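You operate a simulated robot arm through the tools that you are given. There is no shell and no other tool.

You are at the controls of a simulated robot arm. One attempt, no reset.

TASK
Swap the teal reel in the stand for the grey reel and lock it in.
Fine: open the locking ring first; the teal reel goes on the clear end of the bench. Set down upright: teal reel. Where these are worked on the way, their far stop is far enough and under half their travel is too little: locking ring.
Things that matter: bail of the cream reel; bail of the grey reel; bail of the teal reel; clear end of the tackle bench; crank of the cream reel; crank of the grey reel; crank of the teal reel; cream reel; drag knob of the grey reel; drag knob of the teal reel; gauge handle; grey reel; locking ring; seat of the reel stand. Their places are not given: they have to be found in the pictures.

Only the result counts: the job must be done as asked and must still hold three seconds after the hand-in. Knocking over, shifting, dropping, spilling or breaking anything else fails it.

THE ROBOT
A 6-joint arm with a two-finger parallel gripper, fixed in place. Base frame: the origin is at the foot of the arm, x ahead of it, y to its left, z up; the work surface is at about z = 90. Readings come in cm, degrees, newtons and seconds.
With the tool pointing down near the work surface it reaches from about 30 to 66 cm from the base axis. Its first joint turns from -115.0 to 115.0 degrees. Payload 3.43 kg.
The TCP is the grasp point between the finger pads, 3.4 cm short of the fingertips. In the tool frame z runs along the fingers and y along their closing line. Largest opening 12.8 cm; finger width 2.4, thickness 1.2; the body of the gripper, 4.8 by 13 cm, starts 9.6 cm behind the TCP.
Orientation is that of the tool frame in the base frame, as a unit quaternion [x, y, z, w]. With the fingers straight down and closing along the base's y, the tool's x points along the base's -x, its y along +y and its z along -z.

THE INTERFACE
- The arm moves only by the tool nudge_tool. Its argument "commands" is a list of rows, each a list of 6 numbers: the shift along the tool's x, y, z in mm, then the turn, a rotation vector about the tool's x, y, z in degrees. In form: [[dx, dy, dz, wx, wy, wz], ...]. A call has 1 to 20 rows; each row shifts and turns the commanded pose from where the row before left it, along the tool's axes as they then stand. "jaw" is the finger opening in mm, from 0 to 128, set as the call begins (left out, the last holds). Each row takes 0.2 s and may step no farther than 5 cm and 8.6 degrees from the row before; otherwise, or with a gripper value out of range, the whole call is refused. Where a pose cannot be reached the arm comes as near as it can. A force on the tool above 40 N (or 10 N above the force at the start of the call, whichever is more), or a blocked arm, ends the call early, and 0.2 s more pass. Each finger travels about 15.3 cm/s and halts on what it meets, pressing with about 30 N; the grip force reading is that of the motor and also rises with nothing between the fingers. The clock runs only during rows and for 0.2 s after the last one: add rows that do not move to give the fingers time. The reply holds the time, the measured pose of the TCP, the force on the tool along the base axes, the opening and the grip force, in the units named above and with some noise, with the torque about the TCP (base axes, N m) and any sound that the robot's microphone picked up.
- Cameras (640 x 400 px; columns grow to the right, rows downward): "scene" is fixed at [5.2, -50.59, 153.99]; the picture's right is [0.78, -0.62, 0.00], its down [-0.31, -0.39, -0.87] and it looks along [0.54, 0.68, -0.49] (base axes); focal length 375 px, centre (320, 200). "wrist" rides on the gripper at [7.6, -1.1, -16] in the tool frame; the picture's right is [0.15, 0.99, 0.00], its down [-0.88, 0.13, -0.46] and it looks along [-0.45, 0.07, 0.89] (tool axes); focal length 234 px, centre (320, 200).
- capture(camera): a new picture of that camera. No time passes.
- lift_body(by): slides the trunk up (or, below 0, down) by that many cm; the arm rides with it, the base frame stays. It gives what a move gives, with no picture.
- locate(camera, pixels): there is no depth. For up to 12 entries [column, row, z] of the newest picture of that camera ("zoom" is the newest enlarged one), the place [x, y] in the base frame at which the ray of that pixel passes the height z, good to about 0.3 cm, but the place of the scene camera against the robot may be out by one fixed shift of up to 1.8 cm in any direction. No time passes.
- close_up(camera, box): a new picture of the part [left, top, right, bottom] of that camera's present view, enlarged. No time passes.
- finish_job(): hands the job in; it is judged then, once.

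Open the gripper and draw the arm clear of the work before you hand the job in, unless the task says otherwise.

The tools are called after ">>>" by a JSON object that holds its "fn" and its "kwargs". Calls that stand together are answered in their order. nudge_tool: Moves the arm, as the interface text tells. Its arguments: {"type":"object","properties":{"commands":{"type":"array","items":{"type":"array","items":{"type":"number"}}},"jaw":{"type":"number"}},"required":["commands"]} The other tools are called the same way: lift_body (by) slides the trunk up or down; capture (camera) takes a picture; locate (camera, pixels) gives the place at which the rays of pixels pass given heights; close_up (camera, box) takes an enlarged picture of a part of a camera's view; finish_job () hands the job in.

At the start:

```text
time: 0.0
tcp_pos: [37.33, -2.86, 135.35]
ee_rot: [0.001, 1.0, 0.001, 0.0]
force: [-0.7, 0.4, 1.0]
wrist_torque: [-0.03, -0.01, -0.01]
opening: 12.79
grip_force: 0.0
trunk travel left (down, up): [-92.5, 6.5]
```

scene: 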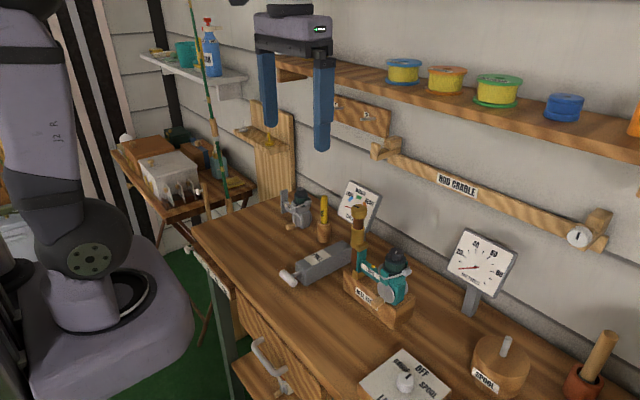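
wrist: 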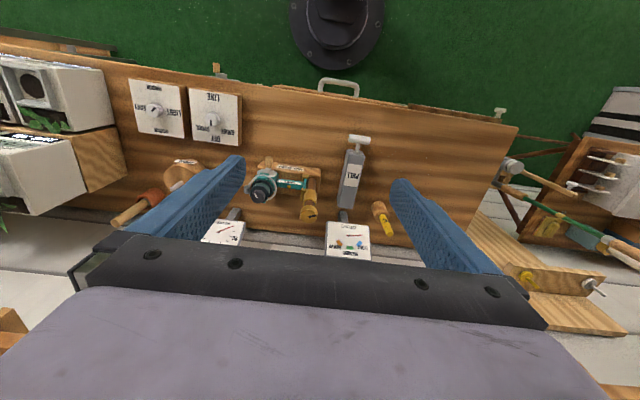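

I'll start by looking closely at the bench in both views to find the stand, reels and locking ring.

>>> {"fn": "close_up", "kwargs": {"camera": "scene", "box": [260, 160, 440, 340]}}

>>> {"fn": "close_up", "kwargs": {"camera": "wrist", "box": [230, 120, 420, 260]}}

>>> {"fn": "close_up", "kwargs": {"camera": "wrist", "box": [0, 40, 260, 240]}}

>>> {"fn": "close_up", "kwargs": {"camera": "scene", "box": [340, 220, 640, 400]}}

```text
2.22 times, centred on (350, 250) of scene
```

zoom: 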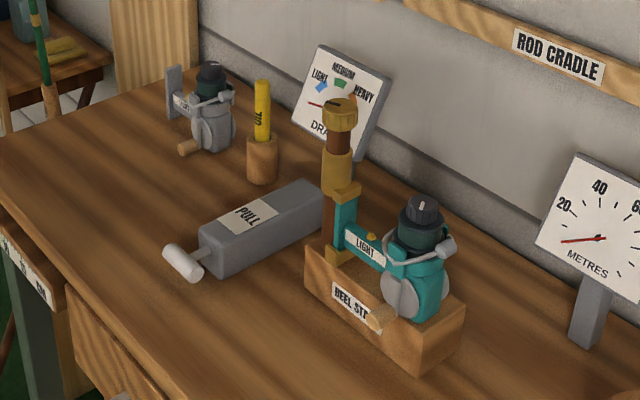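

```text
2.86 times, centred on (325, 190) of wrist
```

zoom: 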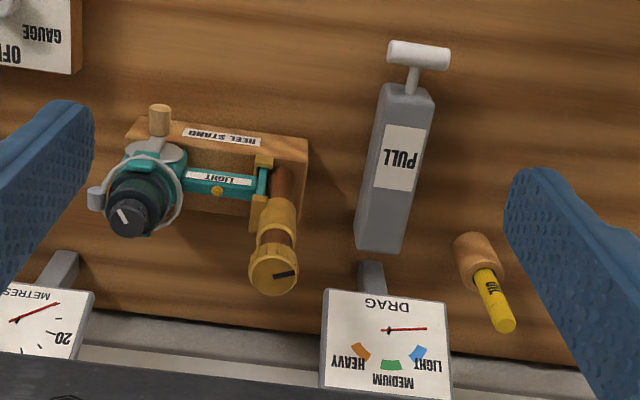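

```text
2.00 times, centred on (130, 140) of wrist
```

zoom: 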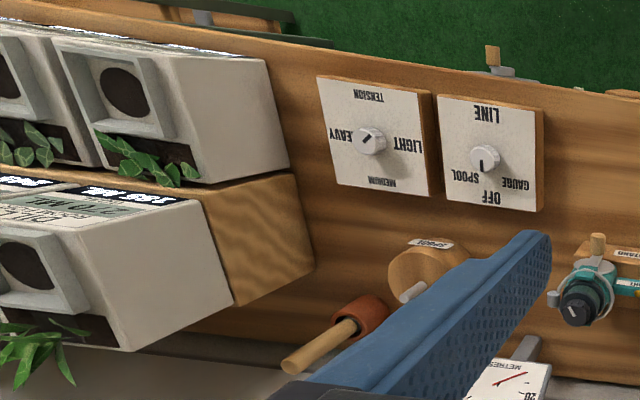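

```text
2.13 times, centred on (490, 310) of scene
```

zoom: 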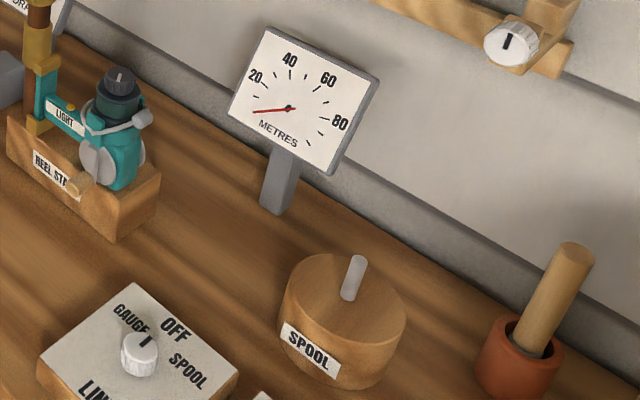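

Teal reel is in the stand near scene (380,280), grey reel near scene (297,207). I'll zoom on the left end of the bench and the other parts of the views.

>>> {"fn": "close_up", "kwargs": {"camera": "scene", "box": [180, 170, 340, 270]}}

>>> {"fn": "close_up", "kwargs": {"camera": "scene", "box": [100, 100, 260, 200]}}

>>> {"fn": "close_up", "kwargs": {"camera": "wrist", "box": [380, 80, 640, 240]}}

>>> {"fn": "close_up", "kwargs": {"camera": "scene", "box": [320, 190, 440, 340]}}

>>> {"fn": "close_up", "kwargs": {"camera": "scene", "box": [180, 240, 440, 400]}}

```text
4.00 times, centred on (260, 220) of scene
```

zoom: 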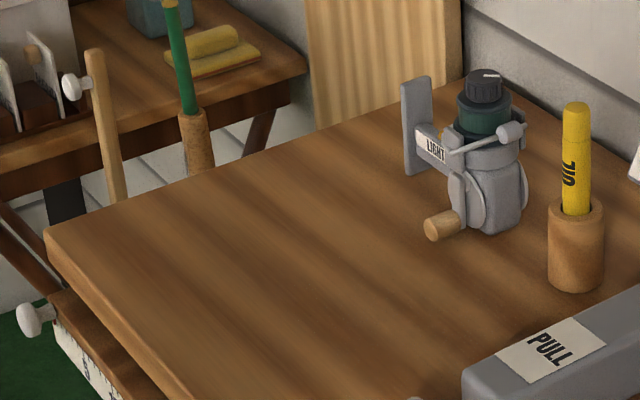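

```text
4.00 times, centred on (180, 150) of scene
```

zoom: 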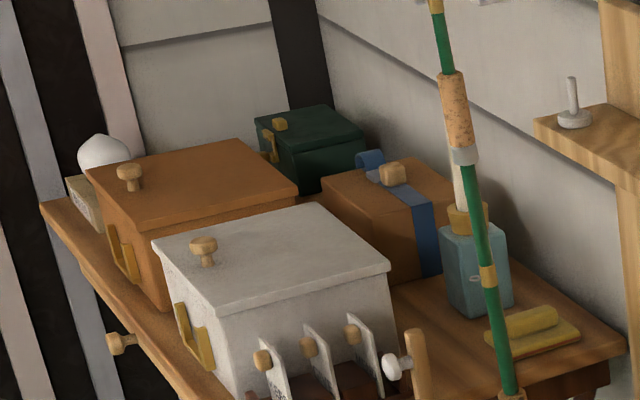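

```text
2.46 times, centred on (510, 160) of wrist
```

zoom: 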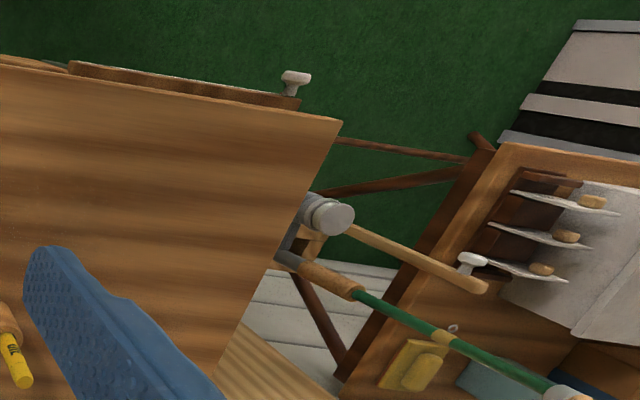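

```text
2.67 times, centred on (380, 265) of scene
```

zoom: 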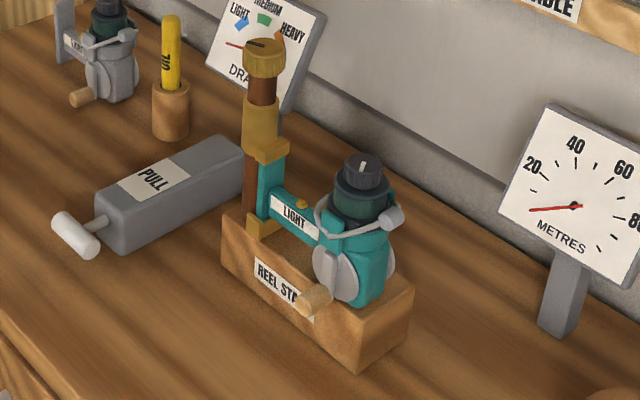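

```text
2.46 times, centred on (310, 320) of scene
```

zoom: 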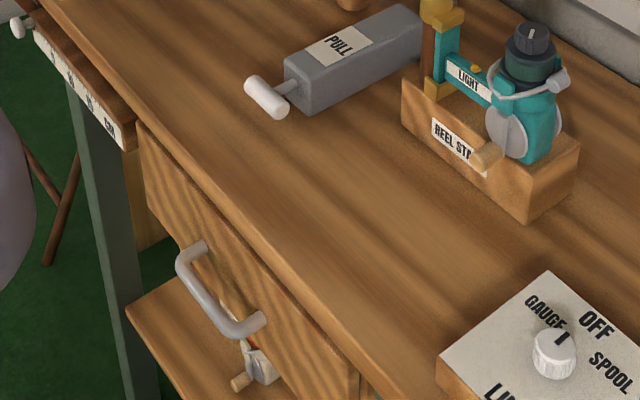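

The cream reel is on the shelf below the bench (not to be touched). I'll zoom tightly on the stand, post and ring.

>>> {"fn": "close_up", "kwargs": {"camera": "scene", "box": [335, 195, 425, 255]}}

>>> {"fn": "close_up", "kwargs": {"camera": "scene", "box": [335, 240, 425, 330]}}

>>> {"fn": "close_up", "kwargs": {"camera": "wrist", "box": [235, 145, 335, 230]}}

>>> {"fn": "close_up", "kwargs": {"camera": "scene", "box": [270, 180, 340, 245]}}

>>> {"fn": "close_up", "kwargs": {"camera": "scene", "box": [220, 0, 360, 170]}}

```text
6.67 times, centred on (380, 225) of scene
```

zoom: 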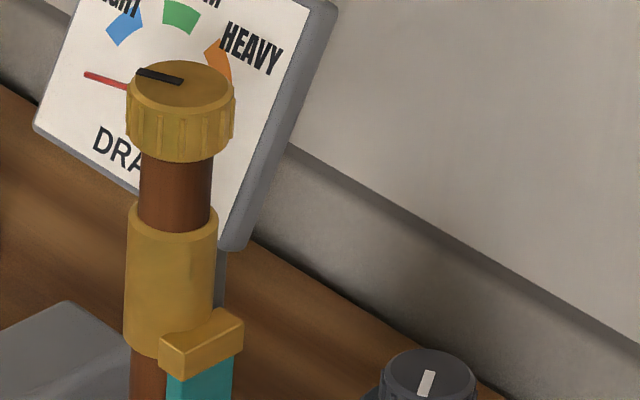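

```text
4.44 times, centred on (380, 285) of scene
```

zoom: 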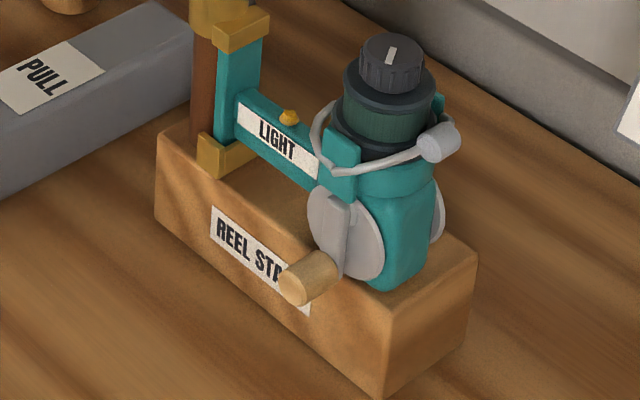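

```text
4.71 times, centred on (285, 188) of wrist
```

zoom: 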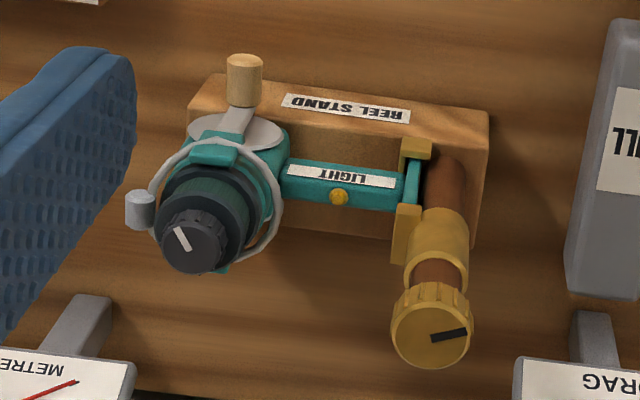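

```text
6.15 times, centred on (305, 212) of scene
```

zoom: 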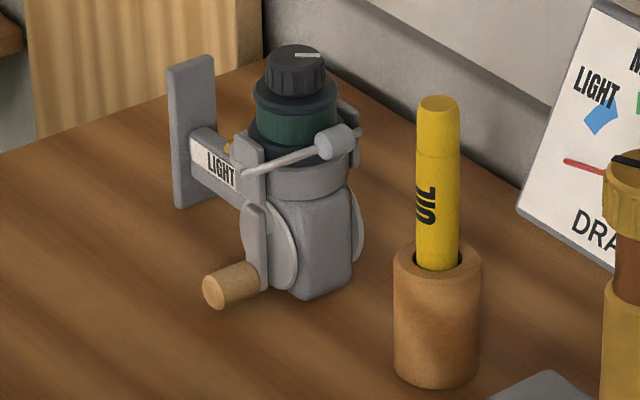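

```text
2.35 times, centred on (290, 85) of scene
```

zoom: 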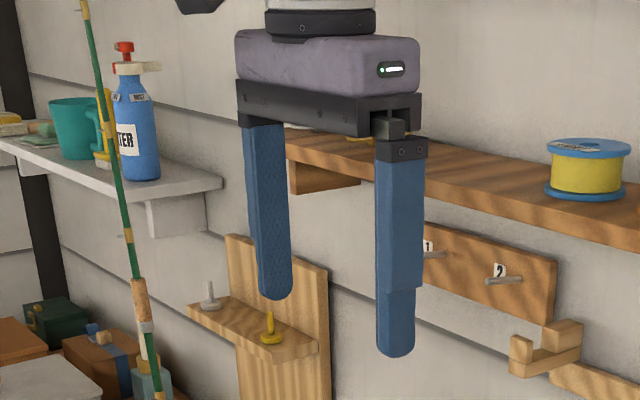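

I'll triangulate the ring top (wrist (308,217), scene (359,208)), the grey reel and other landmarks with locate at several heights.

>>> {"fn": "locate", "kwargs": {"camera": "wrist", "pixels": [[308.4, 217.3, 100], [308.4, 217.3, 104], [308.4, 217.3, 108], [308.4, 217.3, 112], [308.4, 217.3, 116]]}}

>>> {"fn": "locate", "kwargs": {"camera": "scene", "pixels": [[359.3, 207.8, 100], [359.3, 207.8, 104], [359.3, 207.8, 108], [359.3, 207.8, 112], [359.3, 207.8, 116]]}}

```text
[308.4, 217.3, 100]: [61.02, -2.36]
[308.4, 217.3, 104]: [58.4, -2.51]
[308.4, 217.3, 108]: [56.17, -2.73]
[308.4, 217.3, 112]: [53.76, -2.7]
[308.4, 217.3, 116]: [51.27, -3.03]
```

```text
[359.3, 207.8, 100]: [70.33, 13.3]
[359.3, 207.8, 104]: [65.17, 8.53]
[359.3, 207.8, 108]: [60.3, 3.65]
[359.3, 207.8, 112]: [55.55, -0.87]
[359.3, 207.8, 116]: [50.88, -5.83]
```

Ring top is about (53, -2.8, 113.5). Now I'll check bench extent at z=90 and the shelf/wall location for clearance.

>>> {"fn": "locate", "kwargs": {"camera": "wrist", "pixels": [[350, 100, 90], [250, 230, 90], [518, 128, 90], [465, 250, 90], [410, 245, 90], [353, 138, 97], [160, 110, 90], [214, 118, 90], [240, 170, 95], [318, 167, 95], [430, 215, 90], [60, 100, 90]]}}

>>> {"fn": "locate", "kwargs": {"camera": "scene", "pixels": [[193, 227, 90], [278, 195, 90], [297, 225, 90], [344, 290, 90], [345, 290, 92], [400, 330, 90], [290, 278, 92], [316, 225, 90], [497, 80, 130], [640, 150, 130], [280, 60, 130], [470, 200, 115]]}}

```text
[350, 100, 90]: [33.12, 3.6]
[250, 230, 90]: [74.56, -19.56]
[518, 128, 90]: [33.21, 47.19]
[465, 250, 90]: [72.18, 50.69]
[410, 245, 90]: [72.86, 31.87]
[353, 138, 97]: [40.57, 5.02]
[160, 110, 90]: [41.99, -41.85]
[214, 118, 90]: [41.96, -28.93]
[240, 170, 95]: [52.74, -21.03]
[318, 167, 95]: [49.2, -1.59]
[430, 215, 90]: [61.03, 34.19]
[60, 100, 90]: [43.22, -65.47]
```

```text
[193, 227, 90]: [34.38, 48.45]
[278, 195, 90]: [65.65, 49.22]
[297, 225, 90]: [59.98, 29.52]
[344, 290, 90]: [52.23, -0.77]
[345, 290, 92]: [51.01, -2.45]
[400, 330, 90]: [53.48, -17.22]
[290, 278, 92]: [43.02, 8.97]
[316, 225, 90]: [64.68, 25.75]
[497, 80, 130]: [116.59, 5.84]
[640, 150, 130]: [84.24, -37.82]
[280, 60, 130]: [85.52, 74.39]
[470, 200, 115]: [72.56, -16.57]
```

Bench spans x≈33–72, y up to ≈48; grey reel body near (60,29.5). I move the hand forward and slightly down for a better wrist view of the ring.

>>> {"fn": "nudge_tool", "kwargs": {"commands": [[-40, 0, 0, 0, 0, 0], [-40, 0, 0, 0, 0, 0], [0, 0, 40, 0, 0, 0]]}}

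>>> {"fn": "capture", "kwargs": {"camera": "wrist"}}

>>> {"fn": "capture", "kwargs": {"camera": "scene"}}

```text
time: 0.8
tcp_pos: [45.43, -3.05, 131.3]
ee_rot: [0.0, 1.0, 0.0, 0.001]
force: [-0.1, -0.9, 0.0]
wrist_torque: [0.02, 0.03, -0.01]
opening: 12.8
grip_force: 0.1
trunk travel left (down, up): [-92.5, 6.5]
```

```text
taken
```

wrist: 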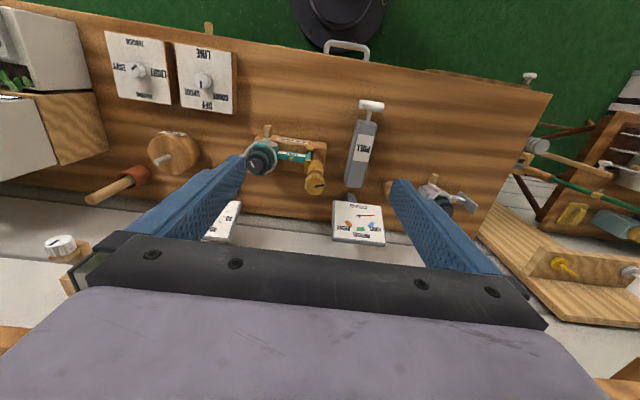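

```text
taken
```

scene: 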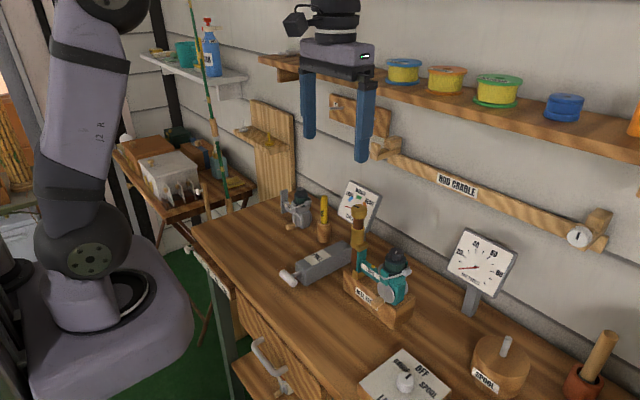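

The ring is now at wrist (315,183). Zooming for accurate pixel positions of the ring, hood, and reel.

>>> {"fn": "close_up", "kwargs": {"camera": "wrist", "box": [235, 115, 345, 205]}}

>>> {"fn": "close_up", "kwargs": {"camera": "wrist", "box": [375, 160, 495, 240]}}

```text
4.44 times, centred on (290, 160) of wrist
```

zoom: 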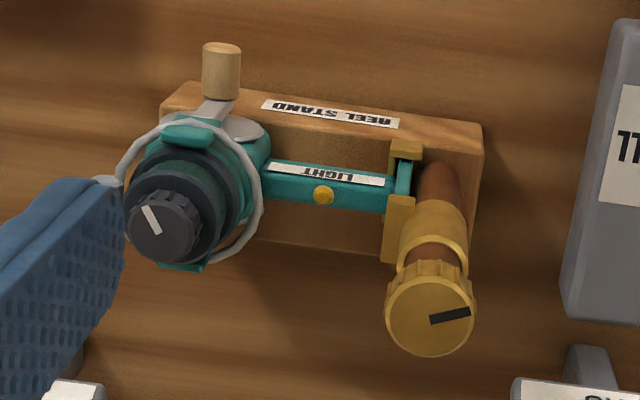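

```text
5.00 times, centred on (435, 200) of wrist
```

zoom: 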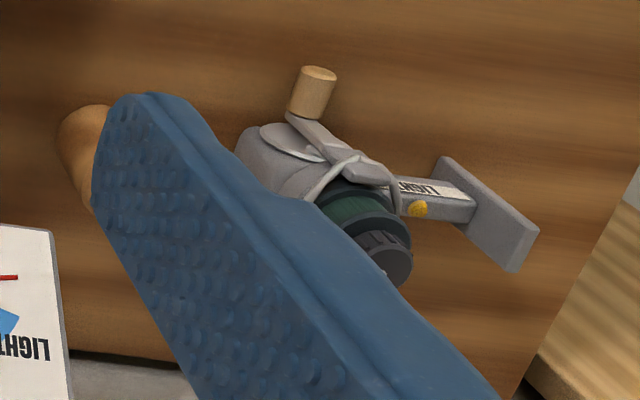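

Ring top centre now at wrist (314.8,185.9). Intersecting with the earlier ray gives its height.

>>> {"fn": "locate", "kwargs": {"camera": "wrist", "pixels": [[314.8, 185.9, 108], [314.8, 185.9, 112], [314.8, 185.9, 116], [316, 160, 96], [316, 160, 92], [263, 158, 105], [285.5, 134.5, 95.5], [271, 135, 98]]}}

>>> {"fn": "locate", "kwargs": {"camera": "scene", "pixels": [[359.3, 207.8, 112], [359.3, 207.8, 114]]}}

```text
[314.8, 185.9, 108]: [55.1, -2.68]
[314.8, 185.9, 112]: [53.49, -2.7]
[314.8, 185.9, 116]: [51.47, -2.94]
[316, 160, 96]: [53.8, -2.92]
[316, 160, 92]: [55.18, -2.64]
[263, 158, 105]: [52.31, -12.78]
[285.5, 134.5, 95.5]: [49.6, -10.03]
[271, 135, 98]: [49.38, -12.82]
```

```text
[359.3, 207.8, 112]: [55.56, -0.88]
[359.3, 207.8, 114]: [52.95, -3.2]
```

Ring top ≈ (52.6,-2.8,113.8), ring dia ≈3.4 cm. I'll narrow the jaw to 70 mm and move above the ring, stopping 3 cm over it.

>>> {"fn": "nudge_tool", "kwargs": {"commands": [[-36, 1, 0, 0, 0, 0], [-36, 1, 0, 0, 0, 0], [0, 0, 40, 0, 0, 0], [0, 0, 40, 0, 0, 0], [0, 0, 30, 0, 0, 0], [0, 0, 0, 0, 0, 0]], "jaw": 70}}

>>> {"fn": "capture", "kwargs": {"camera": "wrist"}}

>>> {"fn": "close_up", "kwargs": {"camera": "scene", "box": [310, 130, 440, 250]}}

```text
time: 2.2
tcp_pos: [52.6, -2.61, 120.28]
ee_rot: [0.0, 1.0, 0.0, 0.0]
force: [0.7, 0.5, -0.2]
wrist_torque: [0.02, 0.0, -0.04]
opening: 6.99
grip_force: 0.0
trunk travel left (down, up): [-92.5, 6.5]
```

```text
taken
```

wrist: 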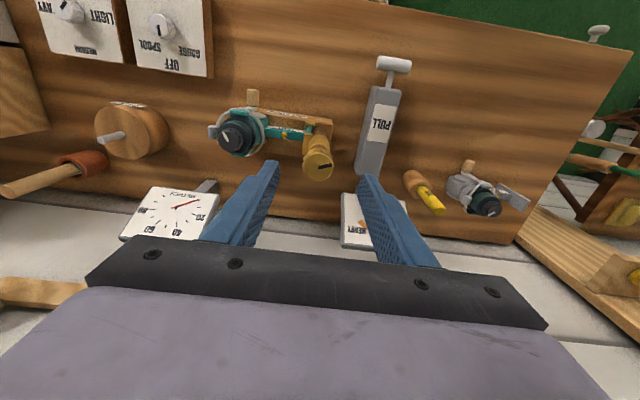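

```text
3.33 times, centred on (375, 190) of scene
```

zoom: 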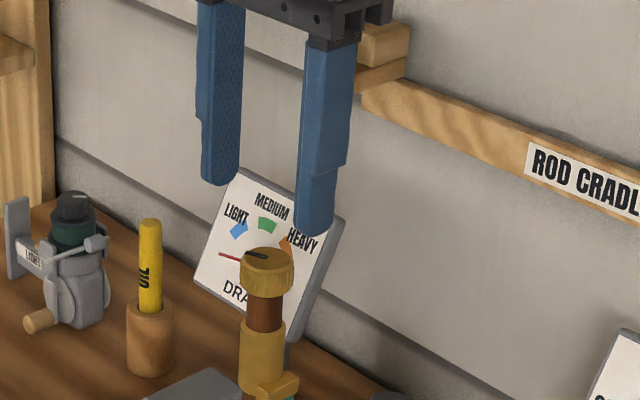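

Ring sits at wrist ≈(318,163), between the fingers; locating it at z≈113.8.

>>> {"fn": "close_up", "kwargs": {"camera": "wrist", "box": [260, 110, 380, 210]}}

>>> {"fn": "locate", "kwargs": {"camera": "wrist", "pixels": [[318.5, 168, 112], [318.5, 168, 114], [318.5, 168, 116], [270, 168, 117], [368, 184, 117]]}}

```text
4.00 times, centred on (320, 160) of wrist
```

zoom: 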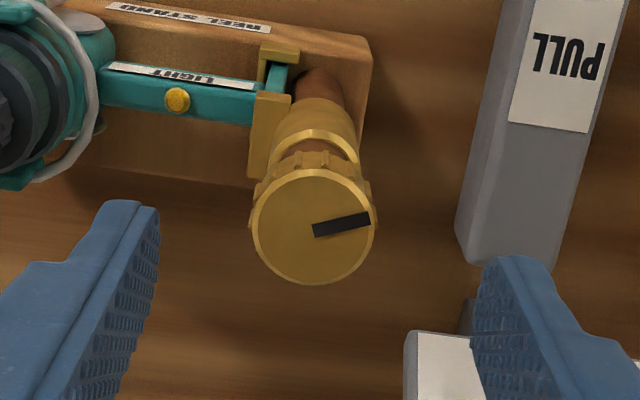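

```text
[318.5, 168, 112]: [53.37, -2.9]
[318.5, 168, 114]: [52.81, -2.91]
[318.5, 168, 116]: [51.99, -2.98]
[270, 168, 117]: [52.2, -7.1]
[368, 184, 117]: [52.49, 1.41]
```

The ring centre is at (52.7,-2.9), top ≈114. I lower to TCP z≈114.2 and close on the ring gently.

>>> {"fn": "nudge_tool", "kwargs": {"commands": [[-1, -3, 20, 0, 0, 0], [0, 0, 20, 0, 0, 0], [0, 0, 20, 0, 0, 0], [0, 0, 0, 0, 0, 0]]}}

>>> {"fn": "close_up", "kwargs": {"camera": "scene", "box": [320, 160, 410, 250]}}

>>> {"fn": "close_up", "kwargs": {"camera": "wrist", "box": [260, 110, 380, 210]}}

```text
time: 3.2
tcp_pos: [52.74, -2.88, 114.24]
ee_rot: [0.0, 1.0, 0.0, 0.0]
force: [0.6, -0.2, -0.5]
wrist_torque: [0.01, -0.02, 0.02]
opening: 7.02
grip_force: 0.1
trunk travel left (down, up): [-92.5, 6.5]
```

```text
4.44 times, centred on (365, 205) of scene
```

zoom: 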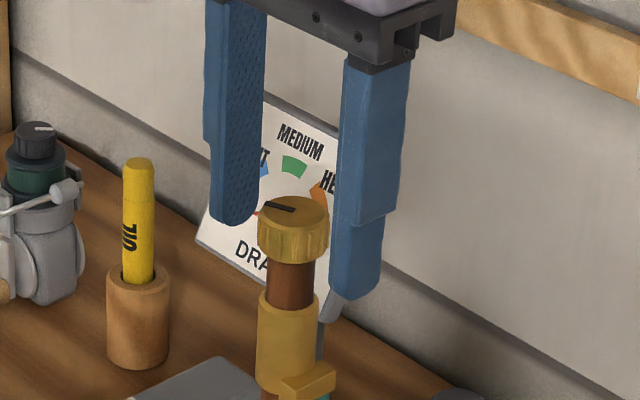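

```text
4.00 times, centred on (320, 160) of wrist
```

zoom: 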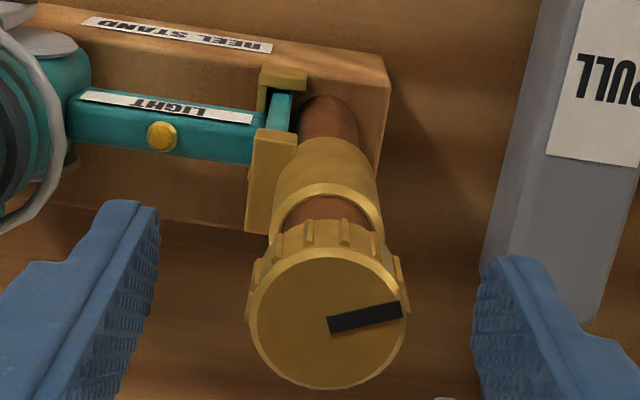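

Check alignment: ring top centre at wrist (322,190), locate at 114.

>>> {"fn": "locate", "kwargs": {"camera": "zoom", "pixels": [[328, 318, 113], [328, 318, 114], [328, 318, 115], [150, 205, 111], [490, 262, 111]]}}

```text
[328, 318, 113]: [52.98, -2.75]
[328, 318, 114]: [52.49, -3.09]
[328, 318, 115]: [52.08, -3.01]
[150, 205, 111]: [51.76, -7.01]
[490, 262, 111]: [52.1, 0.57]
```

Aligned within a millimetre or two. Closing the jaw on the ring.

>>> {"fn": "nudge_tool", "kwargs": {"commands": [[0, 0, 0, 0, 0, 0], [0, 0, 0, 0, 0, 0], [0, 0, 0, 0, 0, 0]], "jaw": 20}}

>>> {"fn": "close_up", "kwargs": {"camera": "scene", "box": [320, 160, 410, 250]}}

```text
time: 4.0
tcp_pos: [52.74, -2.67, 114.16]
ee_rot: [0.001, 1.0, 0.0, 0.0]
force: [-0.4, 9.5, -2.0]
wrist_torque: [0.52, -0.24, 0.02]
opening: 3.11
grip_force: 45.1
trunk travel left (down, up): [-92.5, 6.5]
```

```text
4.44 times, centred on (365, 205) of scene
```

zoom: 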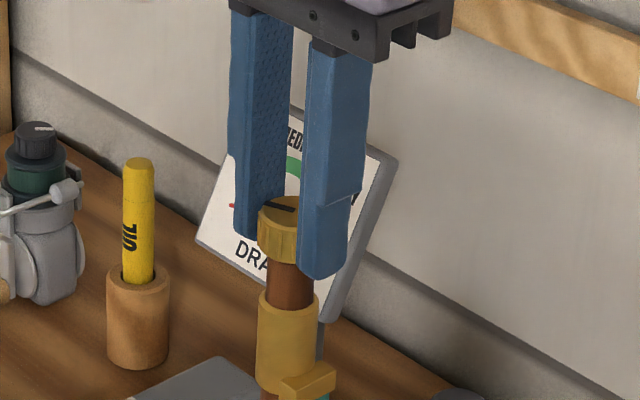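

Gripped (opening 3.11). The 9.5 N side force says the ring is ~2 mm to +y; I'll relieve that and try a small counter-clockwise turn (seen from above).

>>> {"fn": "nudge_tool", "kwargs": {"commands": [[0, 2, 0, 0, 0, 0], [0, 0, 0, 0, 0, -4], [0, 0, 0, 0, 0, -4], [0, 0, 0, 0, 0, -4]]}}

>>> {"fn": "close_up", "kwargs": {"camera": "wrist", "box": [260, 110, 380, 210]}}

>>> {"fn": "close_up", "kwargs": {"camera": "scene", "box": [320, 160, 410, 250]}}

```text
time: 5.0
tcp_pos: [52.73, -2.74, 114.21]
ee_rot: [-0.106, 0.994, -0.001, 0.0]
force: [1.0, 0.0, -5.7]
wrist_torque: [-0.09, -0.48, -0.03]
opening: 3.12
grip_force: 44.5
trunk travel left (down, up): [-92.5, 6.5]
```

```text
4.00 times, centred on (320, 160) of wrist
```

zoom: 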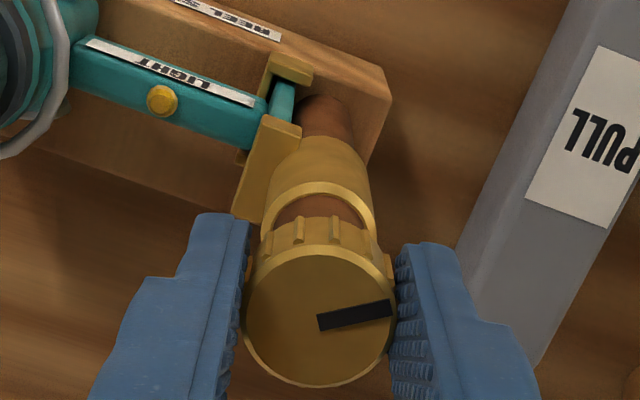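

```text
4.44 times, centred on (365, 205) of scene
```

zoom: 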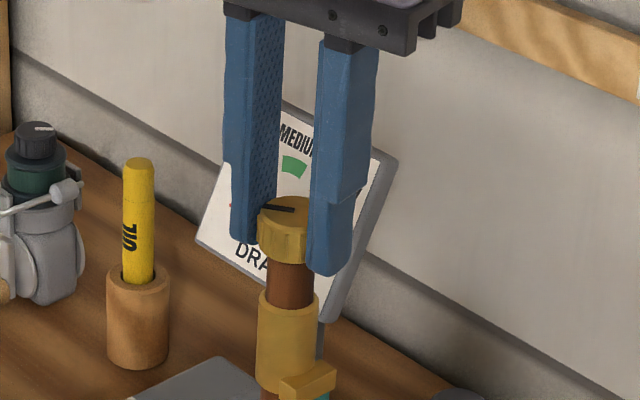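

The pointer turns along with the gripper (12° CCW) and torque is near zero. Continuing CCW in 8° steps while watching forces.

>>> {"fn": "nudge_tool", "kwargs": {"commands": [[0, 0, 0, 0, 0, -8], [0, 0, 0, 0, 0, -8], [0, 0, 0, 0, 0, -8], [0, 0, 0, 0, 0, -8], [0, 0, 0, 0, 0, 0]]}}

>>> {"fn": "close_up", "kwargs": {"camera": "wrist", "box": [260, 110, 380, 210]}}

>>> {"fn": "close_up", "kwargs": {"camera": "scene", "box": [320, 160, 410, 250]}}

```text
time: 6.2
tcp_pos: [52.83, -2.97, 114.23]
ee_rot: [-0.376, 0.926, 0.0, 0.0]
force: [4.4, -6.1, -6.6]
wrist_torque: [-0.3, -0.35, 0.0]
opening: 3.16
grip_force: 45.3
trunk travel left (down, up): [-92.5, 6.5]
```

```text
4.00 times, centred on (320, 160) of wrist
```

zoom: 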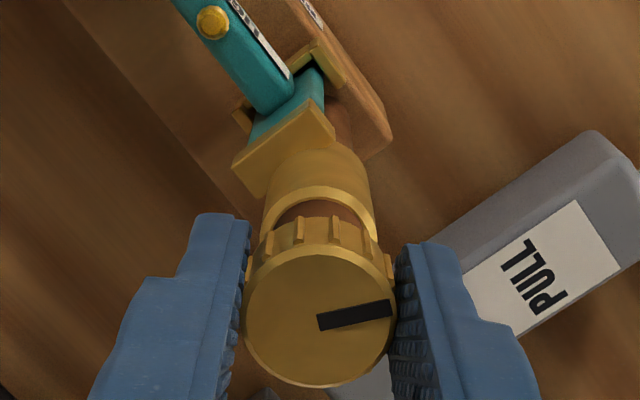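

```text
4.44 times, centred on (365, 205) of scene
```

zoom: 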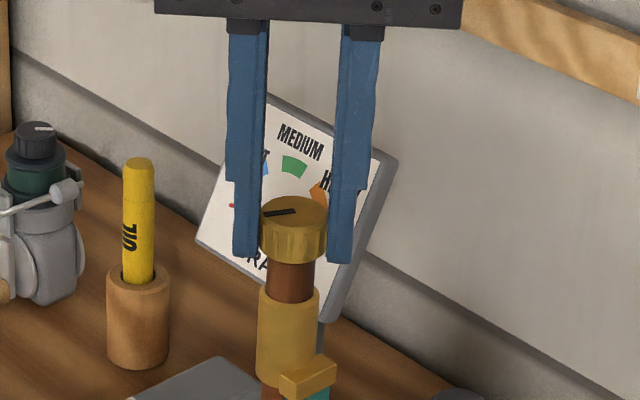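

Turned 44° smoothly; ring is following. I relieve the side force by shifting -1.5 mm along tool y and continue CCW.

>>> {"fn": "nudge_tool", "kwargs": {"commands": [[0, -1.5, 0, 0, 0, 0], [0, 0, 0, 0, 0, -8], [0, 0, 0, 0, 0, -8], [0, 0, 0, 0, 0, -8], [0, 0, 0, 0, 0, -8], [0, 0, 0, 0, 0, -8], [0, 0, 0, 0, 0, 0]]}}

>>> {"fn": "close_up", "kwargs": {"camera": "wrist", "box": [260, 110, 380, 210]}}

>>> {"fn": "close_up", "kwargs": {"camera": "scene", "box": [320, 160, 410, 250]}}

```text
time: 7.8
tcp_pos: [52.97, -2.95, 114.21]
ee_rot: [-0.67, 0.742, 0.0, 0.0]
force: [6.4, -6.7, -4.0]
wrist_torque: [-1.02, -0.18, -0.02]
opening: 3.14
grip_force: 45.2
trunk travel left (down, up): [-92.5, 6.5]
```

```text
4.00 times, centred on (320, 160) of wrist
```

zoom: 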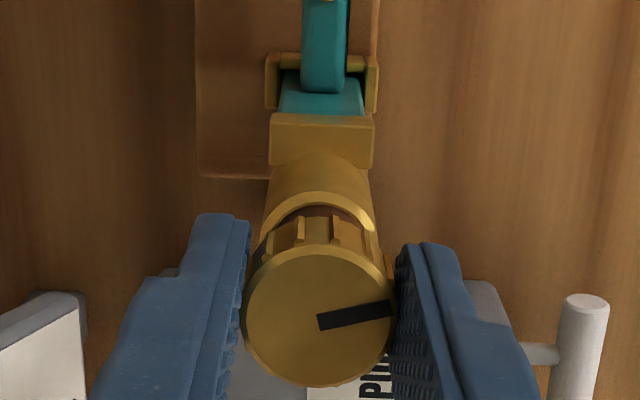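

```text
4.44 times, centred on (365, 205) of scene
```

zoom: 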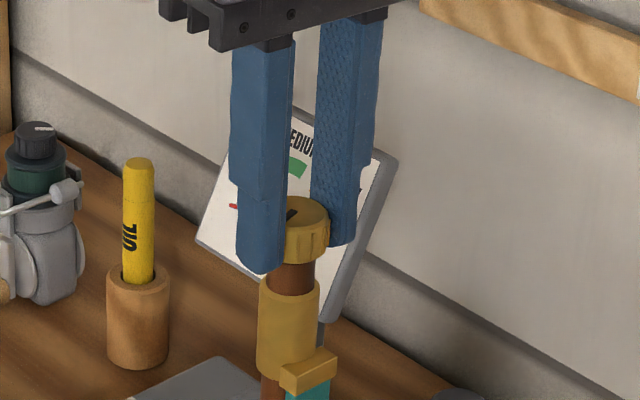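

CCW is opening: the upper hood has risen clearly (hood top row 290→278 in the zoom). Relieving side force and turning further.

>>> {"fn": "nudge_tool", "kwargs": {"commands": [[1, -1.5, 0, 0, 0, 0], [0, 0, 0, 0, 0, -8], [0, 0, 0, 0, 0, -8], [0, 0, 0, 0, 0, -8], [0, 0, 0, 0, 0, -8], [0, 0, 0, 0, 0, 0]]}}

>>> {"fn": "close_up", "kwargs": {"camera": "wrist", "box": [260, 110, 380, 210]}}

>>> {"fn": "close_up", "kwargs": {"camera": "scene", "box": [320, 160, 410, 250]}}

```text
time: 9.2
tcp_pos: [53.11, -2.87, 114.15]
ee_rot: [0.849, -0.529, 0.0, 0.0]
force: [5.2, -1.0, -8.2]
wrist_torque: [0.27, -0.21, -0.02]
opening: 3.14
grip_force: 44.9
trunk travel left (down, up): [-92.5, 6.5]
```

```text
4.00 times, centred on (320, 160) of wrist
```

zoom: 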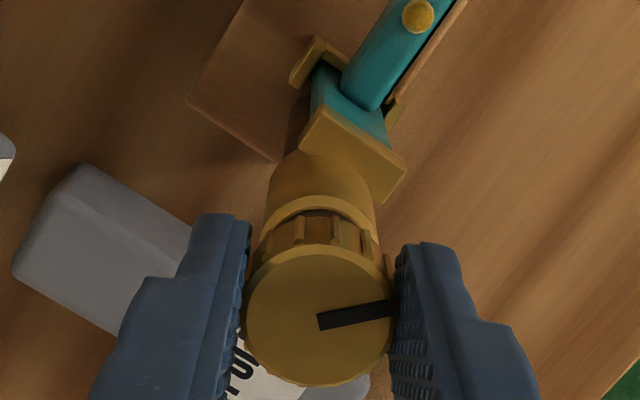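

```text
4.44 times, centred on (365, 205) of scene
```

zoom: 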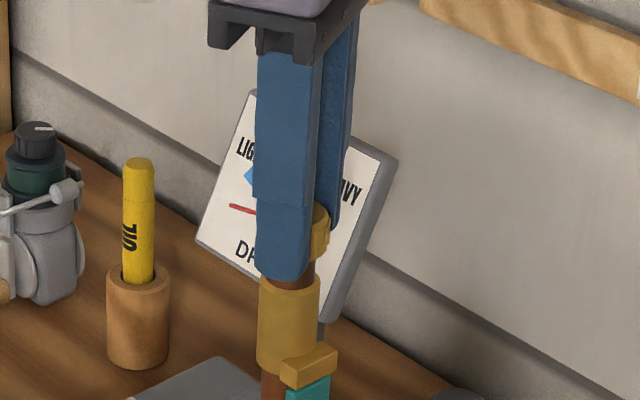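

Now at 116°, hood still rising, no stop felt. Continuing in smaller batches.

>>> {"fn": "nudge_tool", "kwargs": {"commands": [[0, -1, -1, 0, 0, 0], [0, 0, 0, 0, 0, -8], [0, 0, 0, 0, 0, -8], [0, 0, 0, 0, 0, -8], [0, 0, 0, 0, 0, -8], [0, 0, 0, 0, 0, 0]]}}

>>> {"fn": "close_up", "kwargs": {"camera": "wrist", "box": [260, 110, 380, 210]}}

>>> {"fn": "close_up", "kwargs": {"camera": "scene", "box": [320, 160, 410, 250]}}

```text
time: 10.6
tcp_pos: [53.2, -2.88, 114.24]
ee_rot: [0.961, -0.275, -0.001, 0.001]
force: [2.9, 4.4, -16.1]
wrist_torque: [-0.23, -0.98, 0.03]
opening: 3.15
grip_force: 45.2
trunk travel left (down, up): [-92.5, 6.5]
```

```text
4.00 times, centred on (320, 160) of wrist
```

zoom: 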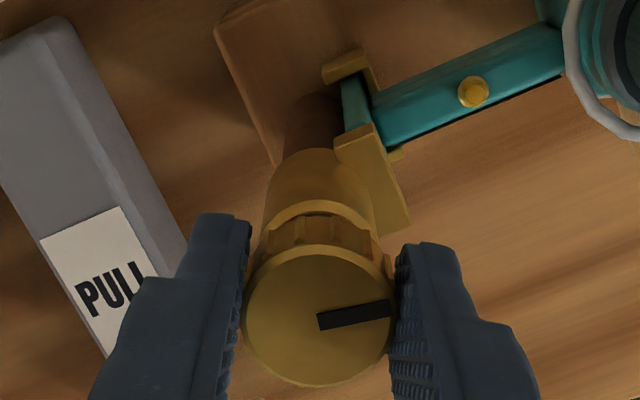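

```text
4.44 times, centred on (365, 205) of scene
```

zoom: 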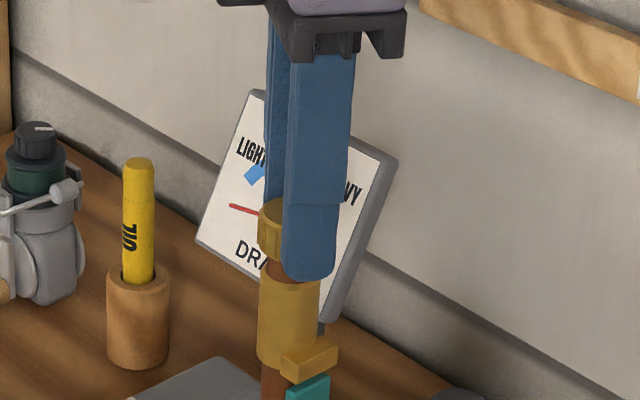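

At 148°, a gap is opening between hood block and the teal foot. The -16 N in z says I should ease down ~1.5 mm; then continue.

>>> {"fn": "nudge_tool", "kwargs": {"commands": [[0, 0, 1.5, 0, 0, 0], [0, 0, 0, 0, 0, -8], [0, 0, 0, 0, 0, -8], [0, 0, 0, 0, 0, -8], [0, 0, 0, 0, 0, -8], [0, 0, 0, 0, 0, 0]]}}

>>> {"fn": "close_up", "kwargs": {"camera": "wrist", "box": [260, 110, 380, 210]}}

>>> {"fn": "close_up", "kwargs": {"camera": "scene", "box": [320, 160, 410, 250]}}

```text
time: 11.7
tcp_pos: [53.09, -2.57, 114.27]
ee_rot: [0.997, -0.07, 0.002, 0.024]
force: [0.0, -24.4, -1.7]
wrist_torque: [0.75, -0.2, 0.02]
opening: 3.17
grip_force: 45.4
out of reach, approached as far as the arm can: row 4, 5
trunk travel left (down, up): [-92.5, 6.5]
stopped in row 5: the force on the tool passed its limit at 59 N (the readings are from after the stop); the commanded pose is now the measured one
```

```text
4.00 times, centred on (320, 160) of wrist
```

zoom: 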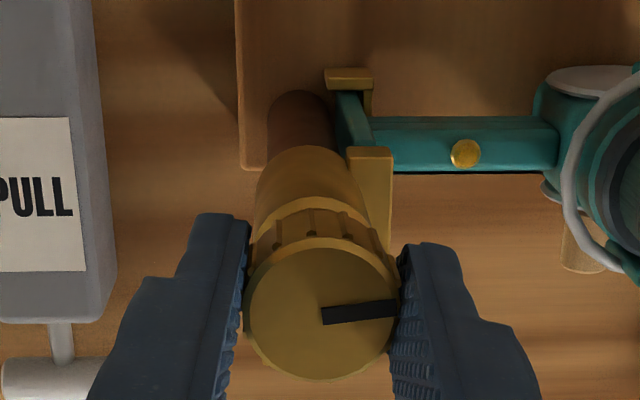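

```text
4.44 times, centred on (365, 205) of scene
```

zoom: 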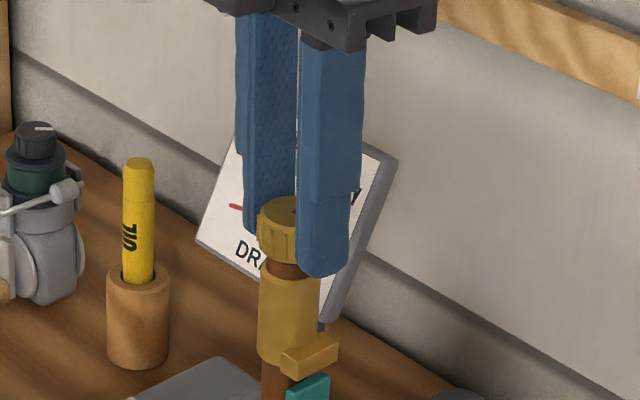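

The wrist ran into its own joint limit at ≈172° (not the ring's stop; z-torque ~0). The hood has lifted off the foot, but I'll release, rewind the wrist and regrasp to feel for the ring's real stop.

>>> {"fn": "nudge_tool", "kwargs": {"commands": [[0, 0, 0, 0, 0, 0], [0, 0, 0, 0, 0, 0], [0, 0, 0, 0, 0, 0]], "jaw": 65}}

>>> {"fn": "close_up", "kwargs": {"camera": "wrist", "box": [260, 110, 380, 210]}}

>>> {"fn": "close_up", "kwargs": {"camera": "scene", "box": [320, 160, 440, 310]}}

```text
time: 12.5
tcp_pos: [53.12, -2.1, 114.3]
ee_rot: [0.997, -0.069, 0.002, 0.019]
force: [-0.1, -0.2, 0.0]
wrist_torque: [-0.01, 0.0, 0.01]
opening: 6.49
grip_force: 0.1
trunk travel left (down, up): [-92.5, 6.5]
```

```text
4.00 times, centred on (320, 160) of wrist
```

zoom: 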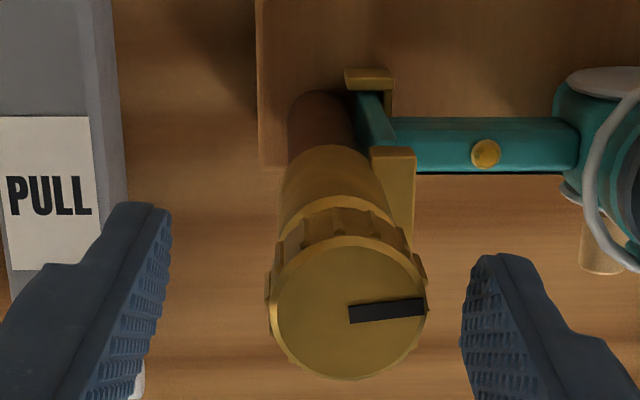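

```text
2.67 times, centred on (380, 235) of scene
```

zoom: 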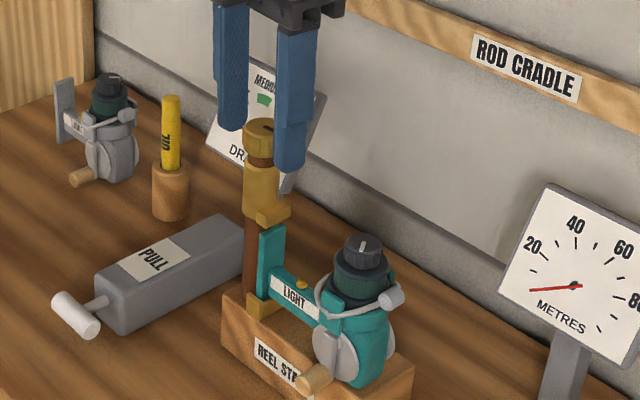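

Ring released cleanly and the hood is well above. I re-centre on the ring (53.1,-2.75), take out the small tilt, and rewind 112°.

>>> {"fn": "nudge_tool", "kwargs": {"commands": [[1, 6.4, 0, 0, 0, 4], [0, 0, 0, 2.2, -0.4, 0], [0, 0, 0, 0, 0, 8], [0, 0, 0, 0, 0, 8], [0, 0, 0, 0, 0, 8], [0, 0, 0, 0, 0, 8], [0, 0, 0, 0, 0, 8], [0, 0, 0, 0, 0, 8], [0, 0, 0, 0, 0, 8], [0, 0, 0, 0, 0, 8], [0, 0, 0, 0, 0, 8], [0, 0, 0, 0, 0, 8], [0, 0, 0, 0, 0, 8], [0, 0, 0, 0, 0, 8], [0, 0, 0, 0, 0, 8], [0, 0, 0, 0, 0, 0]]}}

>>> {"fn": "close_up", "kwargs": {"camera": "wrist", "box": [260, 110, 380, 210]}}

>>> {"fn": "close_up", "kwargs": {"camera": "scene", "box": [320, 160, 440, 310]}}

```text
time: 15.9
tcp_pos: [53.03, -2.68, 114.23]
ee_rot: [-0.529, 0.848, 0.0, 0.002]
force: [-0.3, 0.8, 0.0]
wrist_torque: [-0.01, 0.02, 0.02]
opening: 6.5
grip_force: 0.1
trunk travel left (down, up): [-92.5, 6.5]
```

```text
4.00 times, centred on (320, 160) of wrist
```

zoom: 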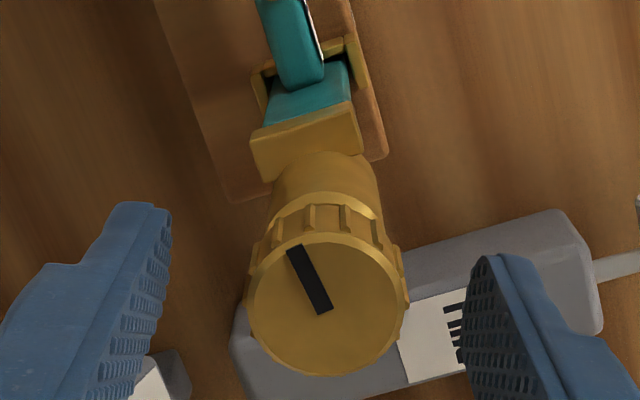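

```text
2.67 times, centred on (380, 235) of scene
```

zoom: 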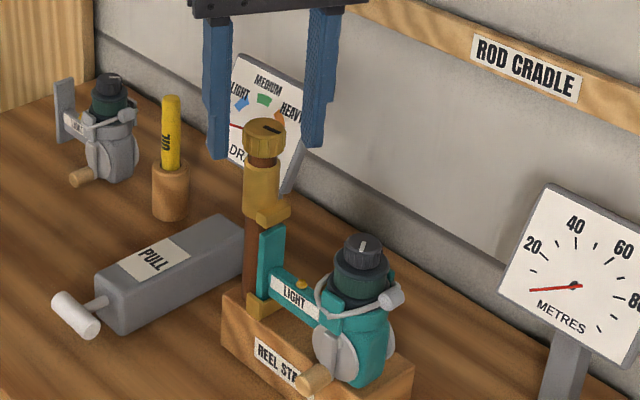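

Pointer now faces roughly -y (172° turned). Regrasp here and turn CCW further, gently, to feel for the stop.

>>> {"fn": "nudge_tool", "kwargs": {"commands": [[0, 0, 0, 0, 0, 0], [0, 0, 0, 0, 0, 0], [0, 0, 0, 0, 0, 0], [0, 0, 0, 0, 0, -4], [0, 0, 0, 0, 0, -4], [0, 0, 0, 0, 0, -4]], "jaw": 20}}

>>> {"fn": "close_up", "kwargs": {"camera": "wrist", "box": [260, 110, 380, 210]}}

```text
time: 17.3
tcp_pos: [53.08, -2.74, 114.32]
ee_rot: [-0.617, 0.787, 0.0, 0.001]
force: [-6.2, 1.1, -1.1]
wrist_torque: [0.73, 0.43, 0.01]
opening: 3.19
grip_force: 44.6
trunk travel left (down, up): [-92.5, 6.5]
```

```text
4.00 times, centred on (320, 160) of wrist
```

zoom: 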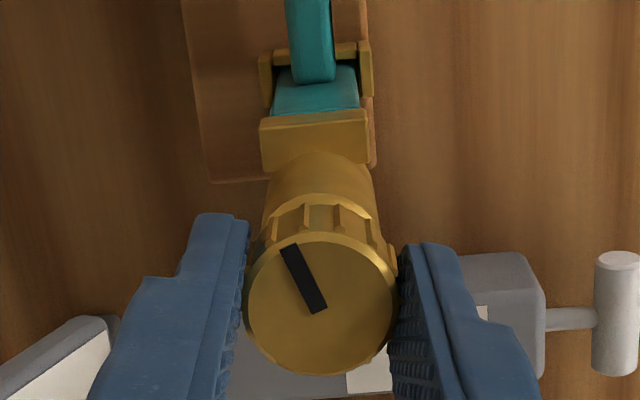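

Ring still follows (184° now). Continuing CCW in steps.

>>> {"fn": "nudge_tool", "kwargs": {"commands": [[0, 1, 0, 0, 0, 0], [0, 0, 0, 0, 0, -6], [0, 0, 0, 0, 0, -6], [0, 0, 0, 0, 0, -6], [0, 0, 0, 0, 0, -6], [0, 0, 0, 0, 0, 0]]}}

>>> {"fn": "close_up", "kwargs": {"camera": "wrist", "box": [260, 110, 380, 210]}}

>>> {"fn": "close_up", "kwargs": {"camera": "scene", "box": [320, 160, 440, 310]}}

```text
time: 18.7
tcp_pos: [52.99, -2.76, 114.3]
ee_rot: [0.767, -0.641, 0.001, -0.002]
force: [-1.4, 0.0, -0.1]
wrist_torque: [1.23, 0.4, -0.01]
opening: 3.15
grip_force: 45.1
trunk travel left (down, up): [-92.5, 6.5]
```

```text
4.00 times, centred on (320, 160) of wrist
```

zoom: 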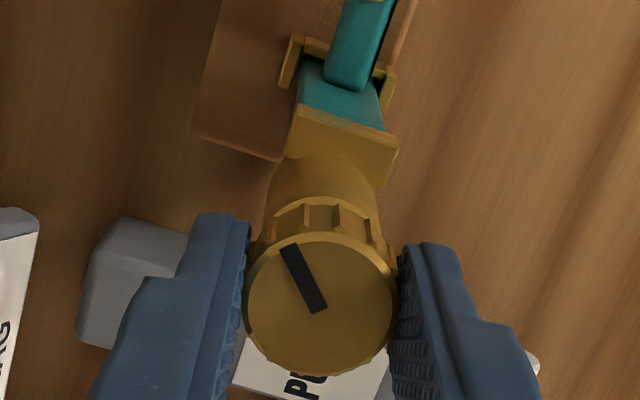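

```text
2.67 times, centred on (380, 235) of scene
```

zoom: 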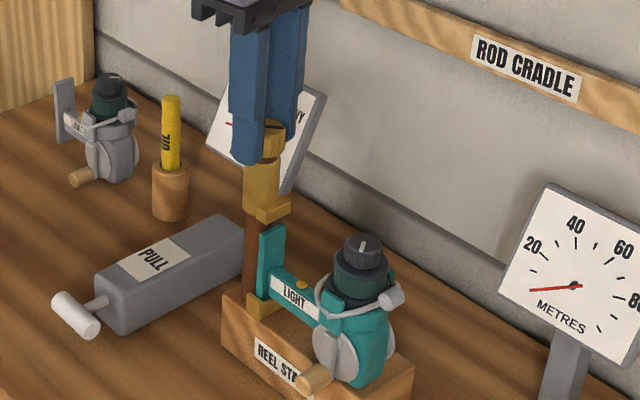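

At 208°, gap between hood and foot is larger. Continue towards the stop.

>>> {"fn": "nudge_tool", "kwargs": {"commands": [[0, 0, 0, 0, 0, -6], [0, 0, 0, 0, 0, -6], [0, 0, 0, 0, 0, -6], [0, 0, 0, 0, 0, -6], [0, 0, 0, 0, 0, -6], [0, 0, 0, 0, 0, 0]]}}

>>> {"fn": "close_up", "kwargs": {"camera": "wrist", "box": [260, 110, 380, 210]}}

>>> {"fn": "close_up", "kwargs": {"camera": "scene", "box": [320, 160, 440, 310]}}

```text
time: 20.1
tcp_pos: [52.98, -2.7, 114.38]
ee_rot: [0.907, -0.421, 0.001, -0.001]
force: [1.3, 0.4, 5.4]
wrist_torque: [0.72, 0.94, -0.02]
opening: 3.18
grip_force: 44.9
trunk travel left (down, up): [-92.5, 6.5]
```

```text
4.00 times, centred on (320, 160) of wrist
```

zoom: 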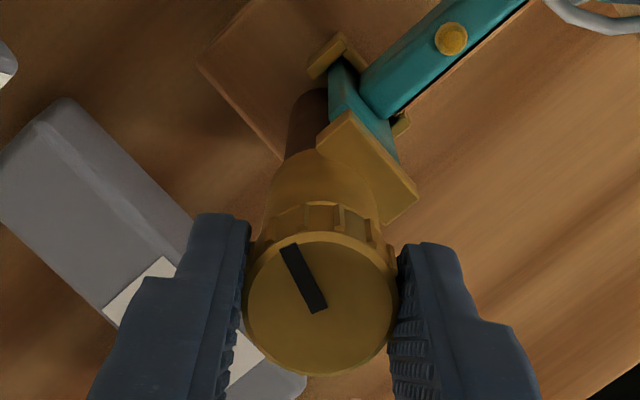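

```text
2.67 times, centred on (380, 235) of scene
```

zoom: 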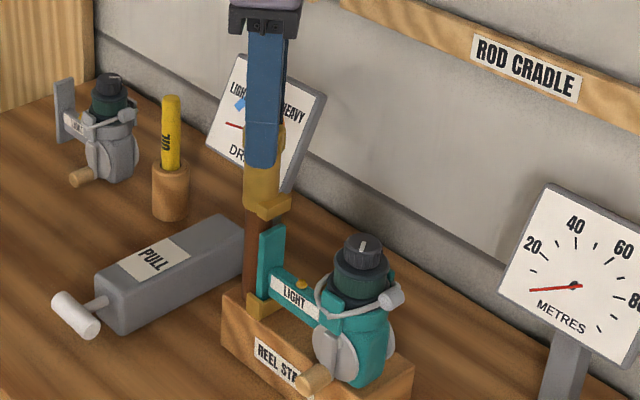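

At 238° the hood is nearly at the ring; z force +5. I continue slowly, easing up a millimetre.

>>> {"fn": "nudge_tool", "kwargs": {"commands": [[0, 0, -0.7, 0, 0, -6], [0, 0, 0, 0, 0, -6], [0, 0, 0, 0, 0, -6], [0, 0, 0, 0, 0, -6], [0, 0, 0, 0, 0, 0]]}}

>>> {"fn": "close_up", "kwargs": {"camera": "wrist", "box": [260, 110, 380, 210]}}

>>> {"fn": "close_up", "kwargs": {"camera": "scene", "box": [320, 160, 440, 310]}}

```text
time: 21.3
tcp_pos: [52.99, -2.62, 114.23]
ee_rot: [0.974, -0.224, 0.001, -0.001]
force: [0.7, 0.7, -4.3]
wrist_torque: [-0.08, 0.05, -0.38]
opening: 3.2
grip_force: 44.7
trunk travel left (down, up): [-92.5, 6.5]
```

```text
4.00 times, centred on (320, 160) of wrist
```

zoom: 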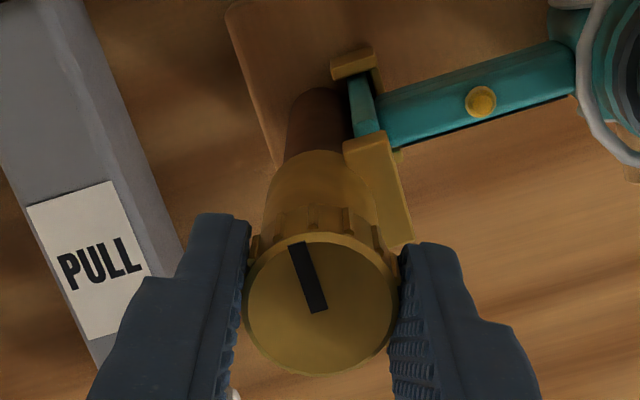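

```text
2.67 times, centred on (380, 235) of scene
```

zoom: 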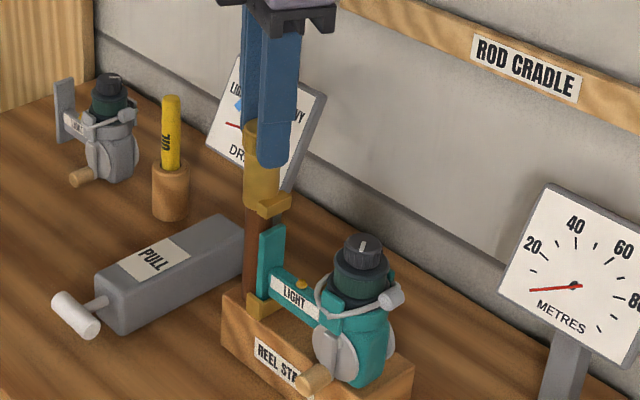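

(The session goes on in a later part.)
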